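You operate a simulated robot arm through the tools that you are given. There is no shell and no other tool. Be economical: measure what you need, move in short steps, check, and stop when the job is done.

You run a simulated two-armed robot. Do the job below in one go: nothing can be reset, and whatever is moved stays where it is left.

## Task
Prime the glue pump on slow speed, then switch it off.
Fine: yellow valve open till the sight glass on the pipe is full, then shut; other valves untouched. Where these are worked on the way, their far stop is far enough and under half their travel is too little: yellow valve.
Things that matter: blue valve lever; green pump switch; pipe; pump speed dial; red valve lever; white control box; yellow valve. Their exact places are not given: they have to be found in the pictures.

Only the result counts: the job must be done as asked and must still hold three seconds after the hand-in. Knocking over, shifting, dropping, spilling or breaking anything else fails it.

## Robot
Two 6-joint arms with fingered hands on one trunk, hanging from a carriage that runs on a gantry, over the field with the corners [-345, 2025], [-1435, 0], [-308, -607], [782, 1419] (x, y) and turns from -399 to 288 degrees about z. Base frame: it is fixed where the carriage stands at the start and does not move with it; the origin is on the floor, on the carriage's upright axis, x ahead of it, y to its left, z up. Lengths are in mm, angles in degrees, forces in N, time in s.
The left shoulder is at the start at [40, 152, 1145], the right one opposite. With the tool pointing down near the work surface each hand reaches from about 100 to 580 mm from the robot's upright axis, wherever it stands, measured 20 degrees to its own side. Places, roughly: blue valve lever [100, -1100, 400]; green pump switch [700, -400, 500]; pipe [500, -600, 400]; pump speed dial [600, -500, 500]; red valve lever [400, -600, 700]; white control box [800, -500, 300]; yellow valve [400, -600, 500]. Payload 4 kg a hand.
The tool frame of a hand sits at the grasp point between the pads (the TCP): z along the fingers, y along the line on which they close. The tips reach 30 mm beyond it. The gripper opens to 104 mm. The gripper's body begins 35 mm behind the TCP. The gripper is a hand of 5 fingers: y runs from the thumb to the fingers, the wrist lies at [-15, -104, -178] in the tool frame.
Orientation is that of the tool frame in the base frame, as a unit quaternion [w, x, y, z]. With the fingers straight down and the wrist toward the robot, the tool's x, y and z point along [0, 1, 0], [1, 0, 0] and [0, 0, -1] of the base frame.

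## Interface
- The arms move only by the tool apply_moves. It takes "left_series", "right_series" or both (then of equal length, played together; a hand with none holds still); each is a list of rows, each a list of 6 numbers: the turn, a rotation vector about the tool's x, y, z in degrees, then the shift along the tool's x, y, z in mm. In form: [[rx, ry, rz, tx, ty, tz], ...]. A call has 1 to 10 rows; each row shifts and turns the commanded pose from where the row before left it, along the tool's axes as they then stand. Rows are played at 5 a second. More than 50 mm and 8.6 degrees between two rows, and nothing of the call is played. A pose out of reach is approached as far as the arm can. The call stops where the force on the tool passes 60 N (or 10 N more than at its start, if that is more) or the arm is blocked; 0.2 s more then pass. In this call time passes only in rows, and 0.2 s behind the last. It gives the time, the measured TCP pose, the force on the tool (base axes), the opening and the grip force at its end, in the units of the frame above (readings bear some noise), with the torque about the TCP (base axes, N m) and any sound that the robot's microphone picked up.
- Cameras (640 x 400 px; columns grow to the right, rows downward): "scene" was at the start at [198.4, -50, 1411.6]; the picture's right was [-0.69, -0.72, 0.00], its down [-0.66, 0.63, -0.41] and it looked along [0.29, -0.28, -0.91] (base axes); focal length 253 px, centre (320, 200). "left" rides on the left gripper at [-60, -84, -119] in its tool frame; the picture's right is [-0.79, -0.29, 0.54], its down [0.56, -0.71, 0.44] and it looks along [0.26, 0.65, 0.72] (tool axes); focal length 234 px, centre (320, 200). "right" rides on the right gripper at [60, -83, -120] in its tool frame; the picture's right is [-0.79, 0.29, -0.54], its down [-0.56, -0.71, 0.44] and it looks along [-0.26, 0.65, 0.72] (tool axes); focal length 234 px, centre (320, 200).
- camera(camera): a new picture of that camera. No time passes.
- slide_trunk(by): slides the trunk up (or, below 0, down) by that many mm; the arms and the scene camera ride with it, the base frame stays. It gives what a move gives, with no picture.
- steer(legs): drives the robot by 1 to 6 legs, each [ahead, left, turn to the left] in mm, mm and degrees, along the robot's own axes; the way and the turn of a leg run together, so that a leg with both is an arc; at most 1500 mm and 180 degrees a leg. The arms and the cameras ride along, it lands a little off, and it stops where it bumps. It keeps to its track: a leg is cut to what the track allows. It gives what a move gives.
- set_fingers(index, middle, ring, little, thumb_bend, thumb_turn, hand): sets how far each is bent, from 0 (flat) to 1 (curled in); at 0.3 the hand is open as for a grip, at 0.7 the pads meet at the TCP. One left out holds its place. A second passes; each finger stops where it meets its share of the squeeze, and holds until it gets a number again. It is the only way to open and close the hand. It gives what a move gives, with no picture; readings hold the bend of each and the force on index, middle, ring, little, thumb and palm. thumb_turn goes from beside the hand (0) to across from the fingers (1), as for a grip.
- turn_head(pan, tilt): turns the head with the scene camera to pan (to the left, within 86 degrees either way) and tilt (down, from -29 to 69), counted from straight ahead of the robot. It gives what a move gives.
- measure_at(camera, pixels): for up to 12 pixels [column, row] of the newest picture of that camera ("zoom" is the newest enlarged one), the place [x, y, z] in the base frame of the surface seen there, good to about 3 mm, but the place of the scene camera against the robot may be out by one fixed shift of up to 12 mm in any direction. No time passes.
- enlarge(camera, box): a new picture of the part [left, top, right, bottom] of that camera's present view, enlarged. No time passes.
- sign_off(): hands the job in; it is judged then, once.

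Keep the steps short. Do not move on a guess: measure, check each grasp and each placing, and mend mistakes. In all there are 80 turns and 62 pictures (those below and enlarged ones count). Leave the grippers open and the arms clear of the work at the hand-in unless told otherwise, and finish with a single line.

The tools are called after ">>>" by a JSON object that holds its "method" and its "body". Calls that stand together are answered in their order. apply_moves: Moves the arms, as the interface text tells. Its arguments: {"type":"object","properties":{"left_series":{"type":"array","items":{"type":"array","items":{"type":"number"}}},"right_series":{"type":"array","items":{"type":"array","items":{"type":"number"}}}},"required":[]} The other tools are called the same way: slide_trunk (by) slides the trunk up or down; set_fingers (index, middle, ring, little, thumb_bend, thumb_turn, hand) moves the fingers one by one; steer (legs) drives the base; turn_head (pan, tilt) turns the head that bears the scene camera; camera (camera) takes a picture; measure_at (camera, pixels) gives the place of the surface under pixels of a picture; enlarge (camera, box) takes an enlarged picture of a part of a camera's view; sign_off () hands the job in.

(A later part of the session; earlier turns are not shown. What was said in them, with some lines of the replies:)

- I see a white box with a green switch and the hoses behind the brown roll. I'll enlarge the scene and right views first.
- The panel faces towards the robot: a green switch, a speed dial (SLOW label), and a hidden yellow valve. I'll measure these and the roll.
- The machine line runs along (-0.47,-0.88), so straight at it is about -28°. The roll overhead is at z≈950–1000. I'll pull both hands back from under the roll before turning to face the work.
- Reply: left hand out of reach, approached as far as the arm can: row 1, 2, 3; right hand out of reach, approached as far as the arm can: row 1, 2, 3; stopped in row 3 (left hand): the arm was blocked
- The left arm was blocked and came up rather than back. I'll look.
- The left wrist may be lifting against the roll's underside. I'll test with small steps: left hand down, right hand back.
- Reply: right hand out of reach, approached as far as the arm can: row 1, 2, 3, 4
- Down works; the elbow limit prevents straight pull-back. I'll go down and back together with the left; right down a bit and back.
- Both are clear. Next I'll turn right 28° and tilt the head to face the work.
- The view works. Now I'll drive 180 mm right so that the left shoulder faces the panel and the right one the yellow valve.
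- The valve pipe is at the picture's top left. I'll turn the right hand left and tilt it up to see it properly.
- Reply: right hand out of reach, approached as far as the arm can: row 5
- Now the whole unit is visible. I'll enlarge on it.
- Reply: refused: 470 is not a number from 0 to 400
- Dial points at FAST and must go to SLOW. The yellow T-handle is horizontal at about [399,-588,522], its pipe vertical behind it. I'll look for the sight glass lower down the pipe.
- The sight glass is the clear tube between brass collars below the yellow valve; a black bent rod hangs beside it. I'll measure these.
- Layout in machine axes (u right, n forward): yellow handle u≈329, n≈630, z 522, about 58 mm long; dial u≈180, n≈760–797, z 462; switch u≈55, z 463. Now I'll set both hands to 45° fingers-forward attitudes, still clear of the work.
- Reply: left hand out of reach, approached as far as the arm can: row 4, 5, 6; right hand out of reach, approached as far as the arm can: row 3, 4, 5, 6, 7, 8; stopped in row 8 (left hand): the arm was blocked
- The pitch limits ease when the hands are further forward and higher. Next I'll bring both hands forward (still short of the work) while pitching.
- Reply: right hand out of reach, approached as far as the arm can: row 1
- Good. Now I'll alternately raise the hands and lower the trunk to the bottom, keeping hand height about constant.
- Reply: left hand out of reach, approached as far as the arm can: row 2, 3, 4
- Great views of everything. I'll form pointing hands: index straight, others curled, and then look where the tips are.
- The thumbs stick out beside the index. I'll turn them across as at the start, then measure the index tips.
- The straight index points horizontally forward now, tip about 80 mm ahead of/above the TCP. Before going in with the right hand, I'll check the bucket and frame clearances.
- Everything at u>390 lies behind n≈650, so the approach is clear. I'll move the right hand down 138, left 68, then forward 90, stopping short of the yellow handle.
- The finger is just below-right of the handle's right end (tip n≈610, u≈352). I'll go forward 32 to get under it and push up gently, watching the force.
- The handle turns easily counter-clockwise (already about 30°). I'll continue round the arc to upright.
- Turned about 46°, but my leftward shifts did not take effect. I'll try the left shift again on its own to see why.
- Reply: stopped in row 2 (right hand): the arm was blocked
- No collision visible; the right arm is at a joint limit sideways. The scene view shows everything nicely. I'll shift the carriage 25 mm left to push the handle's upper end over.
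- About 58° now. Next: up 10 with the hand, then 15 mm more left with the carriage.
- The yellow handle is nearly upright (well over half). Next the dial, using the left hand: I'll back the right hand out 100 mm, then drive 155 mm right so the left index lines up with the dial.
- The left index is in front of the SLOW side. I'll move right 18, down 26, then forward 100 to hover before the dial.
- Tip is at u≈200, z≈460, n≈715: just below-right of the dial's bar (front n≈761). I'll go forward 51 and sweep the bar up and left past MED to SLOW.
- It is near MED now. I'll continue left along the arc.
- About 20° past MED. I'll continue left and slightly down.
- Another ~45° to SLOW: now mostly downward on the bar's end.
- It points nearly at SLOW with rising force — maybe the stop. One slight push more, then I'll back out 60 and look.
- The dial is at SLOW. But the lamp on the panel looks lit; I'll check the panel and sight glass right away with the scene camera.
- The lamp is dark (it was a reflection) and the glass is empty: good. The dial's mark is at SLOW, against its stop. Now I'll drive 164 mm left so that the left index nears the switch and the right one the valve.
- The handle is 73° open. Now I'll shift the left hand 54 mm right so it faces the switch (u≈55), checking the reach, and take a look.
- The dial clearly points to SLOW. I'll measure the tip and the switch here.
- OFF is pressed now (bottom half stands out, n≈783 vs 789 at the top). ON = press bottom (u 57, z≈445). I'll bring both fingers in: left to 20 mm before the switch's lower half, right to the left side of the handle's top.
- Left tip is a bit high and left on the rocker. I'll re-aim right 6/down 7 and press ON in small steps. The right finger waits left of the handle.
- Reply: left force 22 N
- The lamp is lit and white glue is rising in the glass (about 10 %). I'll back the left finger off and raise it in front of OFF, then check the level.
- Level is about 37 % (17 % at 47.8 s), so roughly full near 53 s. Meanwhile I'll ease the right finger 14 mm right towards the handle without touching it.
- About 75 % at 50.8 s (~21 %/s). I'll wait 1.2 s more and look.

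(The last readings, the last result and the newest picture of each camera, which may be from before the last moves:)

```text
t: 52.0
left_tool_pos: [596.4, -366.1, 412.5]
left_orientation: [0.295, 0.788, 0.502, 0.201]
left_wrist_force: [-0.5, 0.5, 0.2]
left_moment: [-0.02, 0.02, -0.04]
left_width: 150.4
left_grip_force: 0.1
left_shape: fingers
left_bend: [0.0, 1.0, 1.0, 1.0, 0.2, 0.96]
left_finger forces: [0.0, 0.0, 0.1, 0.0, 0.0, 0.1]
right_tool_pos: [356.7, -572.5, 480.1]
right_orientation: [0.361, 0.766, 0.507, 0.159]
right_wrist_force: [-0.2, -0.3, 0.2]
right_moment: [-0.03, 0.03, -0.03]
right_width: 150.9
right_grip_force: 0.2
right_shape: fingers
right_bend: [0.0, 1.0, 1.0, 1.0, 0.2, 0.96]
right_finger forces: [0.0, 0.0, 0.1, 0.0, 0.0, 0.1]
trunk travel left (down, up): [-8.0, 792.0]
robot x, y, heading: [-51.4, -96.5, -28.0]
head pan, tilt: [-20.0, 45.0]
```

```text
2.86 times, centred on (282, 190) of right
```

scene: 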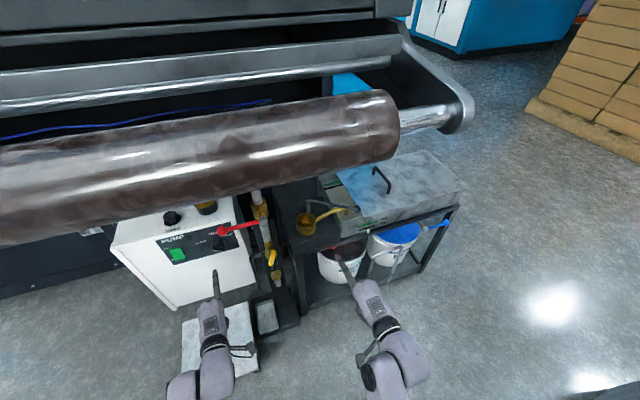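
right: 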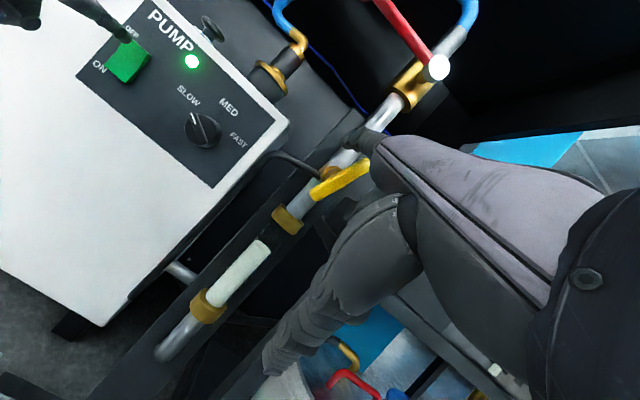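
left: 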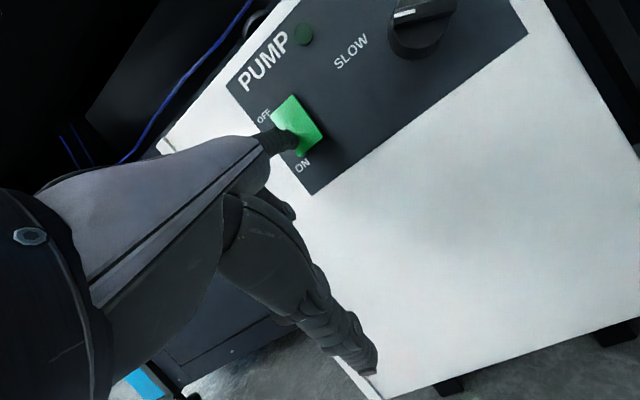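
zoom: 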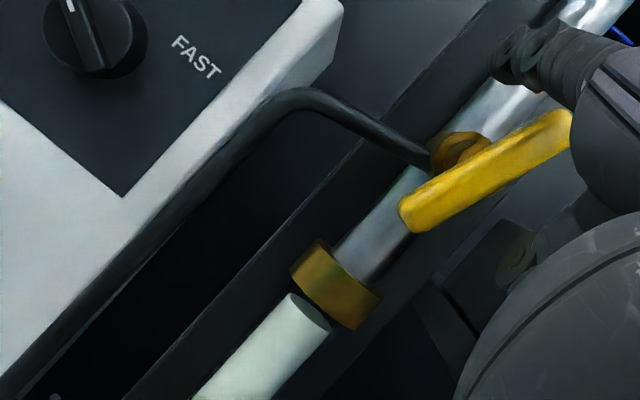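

About 95 % full. I'll hold 0.4 s more, then push the handle clockwise back to horizontal in the same call.

>>> {"method": "apply_moves", "body": {"right_series": [[0, 0, 0, 0, 0, 0], [0, 0, 0, 0, 0, 0], [0, 0, 0, -8.2, 0.5, -0.9], [0, 0, 0, -6.9, -0.8, 0.4], [0, 0, 0, -6.9, -0.8, 0.4], [0, 0, 0, -5.5, -2.8, 2.4], [0, 0, 0, -4.5, -3.5, 3.0], [0, 0, 0, -3.4, -4.1, 3.6], [0, 0, 0, -1.4, -3.8, 3.5], [0, 0, 0, 0.6, -3.6, 3.4]]}}

>>> {"method": "camera", "body": {"camera": "right"}}

```text
t: 54.2
left_tool_pos: [595.8, -366.2, 412.7]
left_orientation: [0.295, 0.787, 0.503, 0.201]
left_wrist_force: [0.2, 0.0, 0.4]
left_moment: [-0.01, 0.0, 0.0]
left_width: 150.4
left_grip_force: 0.0
left_shape: fingers
left_bend: [0.0, 1.0, 1.0, 1.0, 0.2, 0.96]
left_finger forces: [0.0, 0.1, 0.0, 0.0, 0.1, 0.0]
right_tool_pos: [337.3, -608.0, 459.5]
right_orientation: [0.362, 0.766, 0.507, 0.16]
right_wrist_force: [-0.4, -1.2, 2.3]
right_moment: [0.0, -0.15, 0.01]
right_width: 152.1
right_grip_force: 0.8
right_shape: fingers
right_bend: [0.0, 1.0, 1.0, 1.0, 0.2, 0.96]
right_finger forces: [2.0, 0.0, 0.0, 0.1, 0.0, 0.1]
trunk travel left (down, up): [-8.0, 792.0]
robot x, y, heading: [-53.4, -94.0, -28.2]
head pan, tilt: [-20.0, 45.0]
```

```text
10 pictures are left
```

right: 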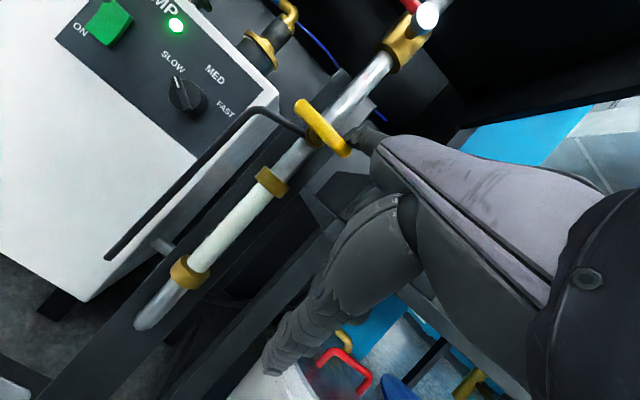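

Glass is full, handle back to about horizontal. Next: left presses OFF (rocker's top), while the right presses the handle down 4 mm more to make sure it's shut.

>>> {"method": "measure_at", "body": {"camera": "right", "pixels": [[301, 106], [323, 128], [345, 150]]}}

>>> {"method": "apply_moves", "body": {"left_series": [[0, 0, 0, -0.5, 6, 5.3], [0, 0, 0, -0.5, 6, 5.3], [0, 0, 0, -0.5, 6, 5.3], [0, 0, 0, -0.4, 4.5, 4]], "right_series": [[0, 0, 0, 0.3, -1.4, 1.4], [0, 0, 0, 0.3, -1.4, 1.4], [0, 0, 0, 0, 0, 0], [0, 0, 0, 0, 0, 0]]}}

>>> {"method": "camera", "body": {"camera": "right"}}

```text
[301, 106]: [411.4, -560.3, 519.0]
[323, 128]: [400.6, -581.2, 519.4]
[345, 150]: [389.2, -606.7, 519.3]
```

```text
t: 55.2
left_tool_pos: [612.9, -375.1, 409.4]
left_orientation: [0.292, 0.789, 0.503, 0.2]
left_wrist_force: [-30.9, 17.1, 1.5]
left_moment: [-1.33, -2.34, -0.42]
left_width: 155.0
left_grip_force: 17.7
left_shape: fingers
left_bend: [0.0, 1.0, 1.0, 1.0, 0.2, 0.96]
left_finger forces: [35.7, 0.0, 0.0, 0.0, 0.0, 0.0]
right_tool_pos: [331.0, -603.7, 452.2]
right_orientation: [0.361, 0.767, 0.507, 0.158]
right_wrist_force: [2.7, -1.7, 6.6]
right_moment: [0.09, -0.17, -0.08]
right_width: 156.5
right_grip_force: 2.9
right_shape: fingers
right_bend: [0.0, 1.0, 1.0, 1.0, 0.2, 0.96]
right_finger forces: [5.9, 0.0, 0.0, 0.0, 0.0, 0.1]
trunk travel left (down, up): [-8.0, 792.0]
robot x, y, heading: [-51.4, -95.6, -28.1]
head pan, tilt: [-20.0, 45.0]
```

```text
9 pictures are left
```

right: 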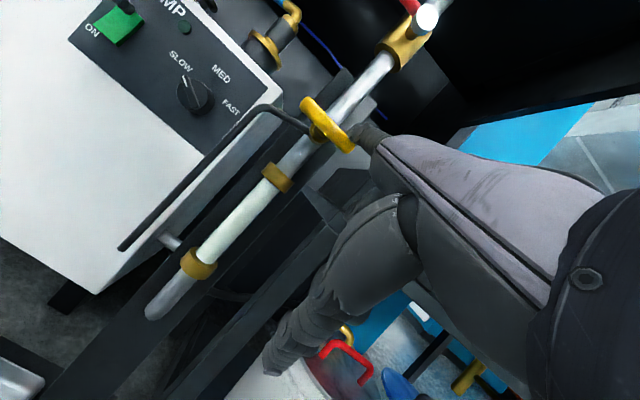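

The lamp is out and the handle lies level against its stop. Next I'll withdraw both hands straight back.

>>> {"method": "apply_moves", "body": {"left_series": [[0, 0, 0, 0.8, -8.9, -8], [0, 0, 0, 1.3, -14.8, -13.3], [0, 0, 0, 1.3, -14.8, -13.3], [0, 0, 0, 1.3, -14.8, -13.3], [0, 0, 0, 1.3, -14.8, -13.3], [0, 0, 0, 1.3, -14.8, -13.3], [0, 0, 0, 1.3, -14.8, -13.3]], "right_series": [[0, 0, 0, -0.7, 4, -3.8], [0, 0, 0, -0.5, 2.8, -2.7], [0, 0, 0, 0.7, -14, -14.6], [0, 0, 0, 0.7, -14, -14.6], [0, 0, 0, 0.7, -14, -14.6], [0, 0, 0, 0.7, -14, -14.6], [0, 0, 0, 0.7, -14, -14.6]]}}

>>> {"method": "set_fingers", "body": {"hand": "left", "index": 0.3, "middle": 0.3, "ring": 0.3, "little": 0.3, "thumb_bend": 0.3}}

>>> {"method": "set_fingers", "body": {"hand": "right", "index": 0.3, "middle": 0.3, "ring": 0.3, "little": 0.3, "thumb_bend": 0.3}}

>>> {"method": "camera", "body": {"camera": "right"}}

>>> {"method": "enlarge", "body": {"camera": "right", "box": [80, 0, 400, 200]}}

```text
t: 56.8
left_tool_pos: [516.3, -305.5, 417.4]
left_orientation: [0.293, 0.788, 0.498, 0.215]
left_wrist_force: [0.3, 0.4, -0.9]
left_moment: [0.0, -0.03, -0.01]
left_width: 150.7
left_grip_force: 0.1
left_shape: fingers
left_bend: [0.0, 1.0, 1.0, 1.0, 0.2, 0.96]
left_finger forces: [0.1, 0.0, 0.0, 0.0, 0.1, 0.1]
right_tool_pos: [247.0, -559.1, 463.2]
right_orientation: [0.362, 0.766, 0.507, 0.159]
right_wrist_force: [-0.1, 0.4, -0.7]
right_moment: [-0.03, -0.01, 0.01]
right_width: 150.5
right_grip_force: 0.1
right_shape: fingers
right_bend: [0.0, 1.0, 1.0, 1.0, 0.2, 0.96]
right_finger forces: [0.1, 0.0, 0.0, 0.0, 0.1, 0.1]
trunk travel left (down, up): [-8.0, 792.0]
robot x, y, heading: [-50.6, -93.7, -28.3]
head pan, tilt: [-20.0, 45.0]
```

```text
t: 57.8
left_tool_pos: [515.2, -308.0, 413.1]
left_orientation: [0.29, 0.788, 0.498, 0.215]
left_wrist_force: [-0.8, -0.4, 1.0]
left_moment: [0.0, 0.0, 0.0]
left_width: 103.5
left_grip_force: 0.1
left_shape: fingers
left_bend: [0.3, 0.3, 0.3, 0.3, 0.3, 0.97]
left_finger forces: [0.1, 0.1, 0.0, 0.0, 0.1, 0.0]
right_tool_pos: [248.6, -560.8, 464.6]
right_orientation: [0.362, 0.766, 0.506, 0.16]
right_wrist_force: [0.6, -0.8, 0.0]
right_moment: [-0.03, -0.03, -0.01]
right_width: 150.9
right_grip_force: 0.1
right_shape: fingers
right_bend: [0.0, 1.0, 1.0, 1.0, 0.2, 0.96]
right_finger forces: [0.1, 0.0, 0.1, 0.0, 0.0, 0.0]
trunk travel left (down, up): [-8.0, 792.0]
robot x, y, heading: [-48.9, -92.0, -28.0]
head pan, tilt: [-20.0, 45.0]
```

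```text
t: 58.8
left_tool_pos: [513.0, -307.1, 409.9]
left_orientation: [0.288, 0.79, 0.498, 0.213]
left_wrist_force: [0.2, -0.1, 0.0]
left_moment: [-0.01, -0.03, -0.02]
left_width: 103.9
left_grip_force: 0.0
left_shape: fingers
left_bend: [0.3, 0.3, 0.3, 0.3, 0.3, 0.97]
left_finger forces: [0.1, 0.1, 0.0, 0.0, 0.0, 0.0]
right_tool_pos: [248.9, -560.8, 464.5]
right_orientation: [0.362, 0.765, 0.507, 0.16]
right_wrist_force: [0.0, -0.5, 0.9]
right_moment: [0.04, 0.0, -0.01]
right_width: 103.8
right_grip_force: 0.0
right_shape: fingers
right_bend: [0.3, 0.3, 0.3, 0.3, 0.3, 0.97]
right_finger forces: [0.0, 0.1, 0.1, 0.1, 0.1, 0.0]
trunk travel left (down, up): [-8.0, 792.0]
robot x, y, heading: [-53.1, -94.6, -28.2]
head pan, tilt: [-20.0, 45.0]
```

```text
8 pictures are left
```

right: 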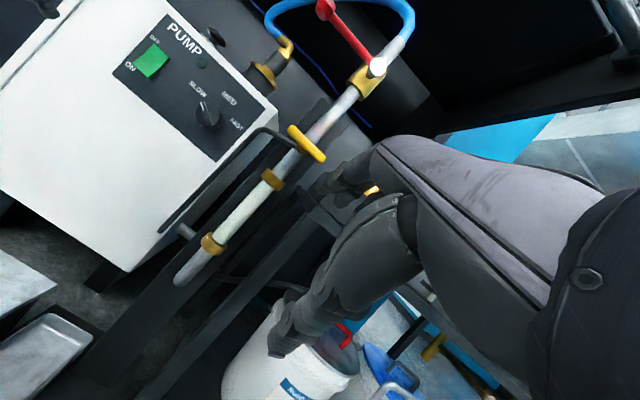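

```text
2.00 times, centred on (240, 100) of right
```

zoom: 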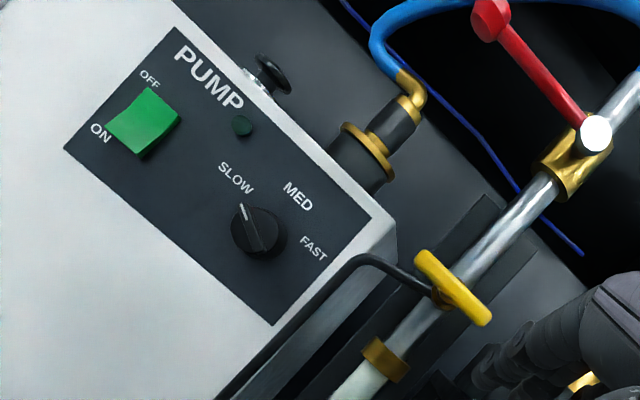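

The pump is off, the dial is at SLOW, the yellow valve is shut, the glass is full, the red lever is unmoved, and the hands are open and clear. I'm handing in.

>>> {"method": "sign_off", "body": {}}

```text
The job is handed in.
```

The pump was primed on SLOW until the sight glass was full, the yellow valve was then shut and the pump switched off, with the red and blue valves left untouched.
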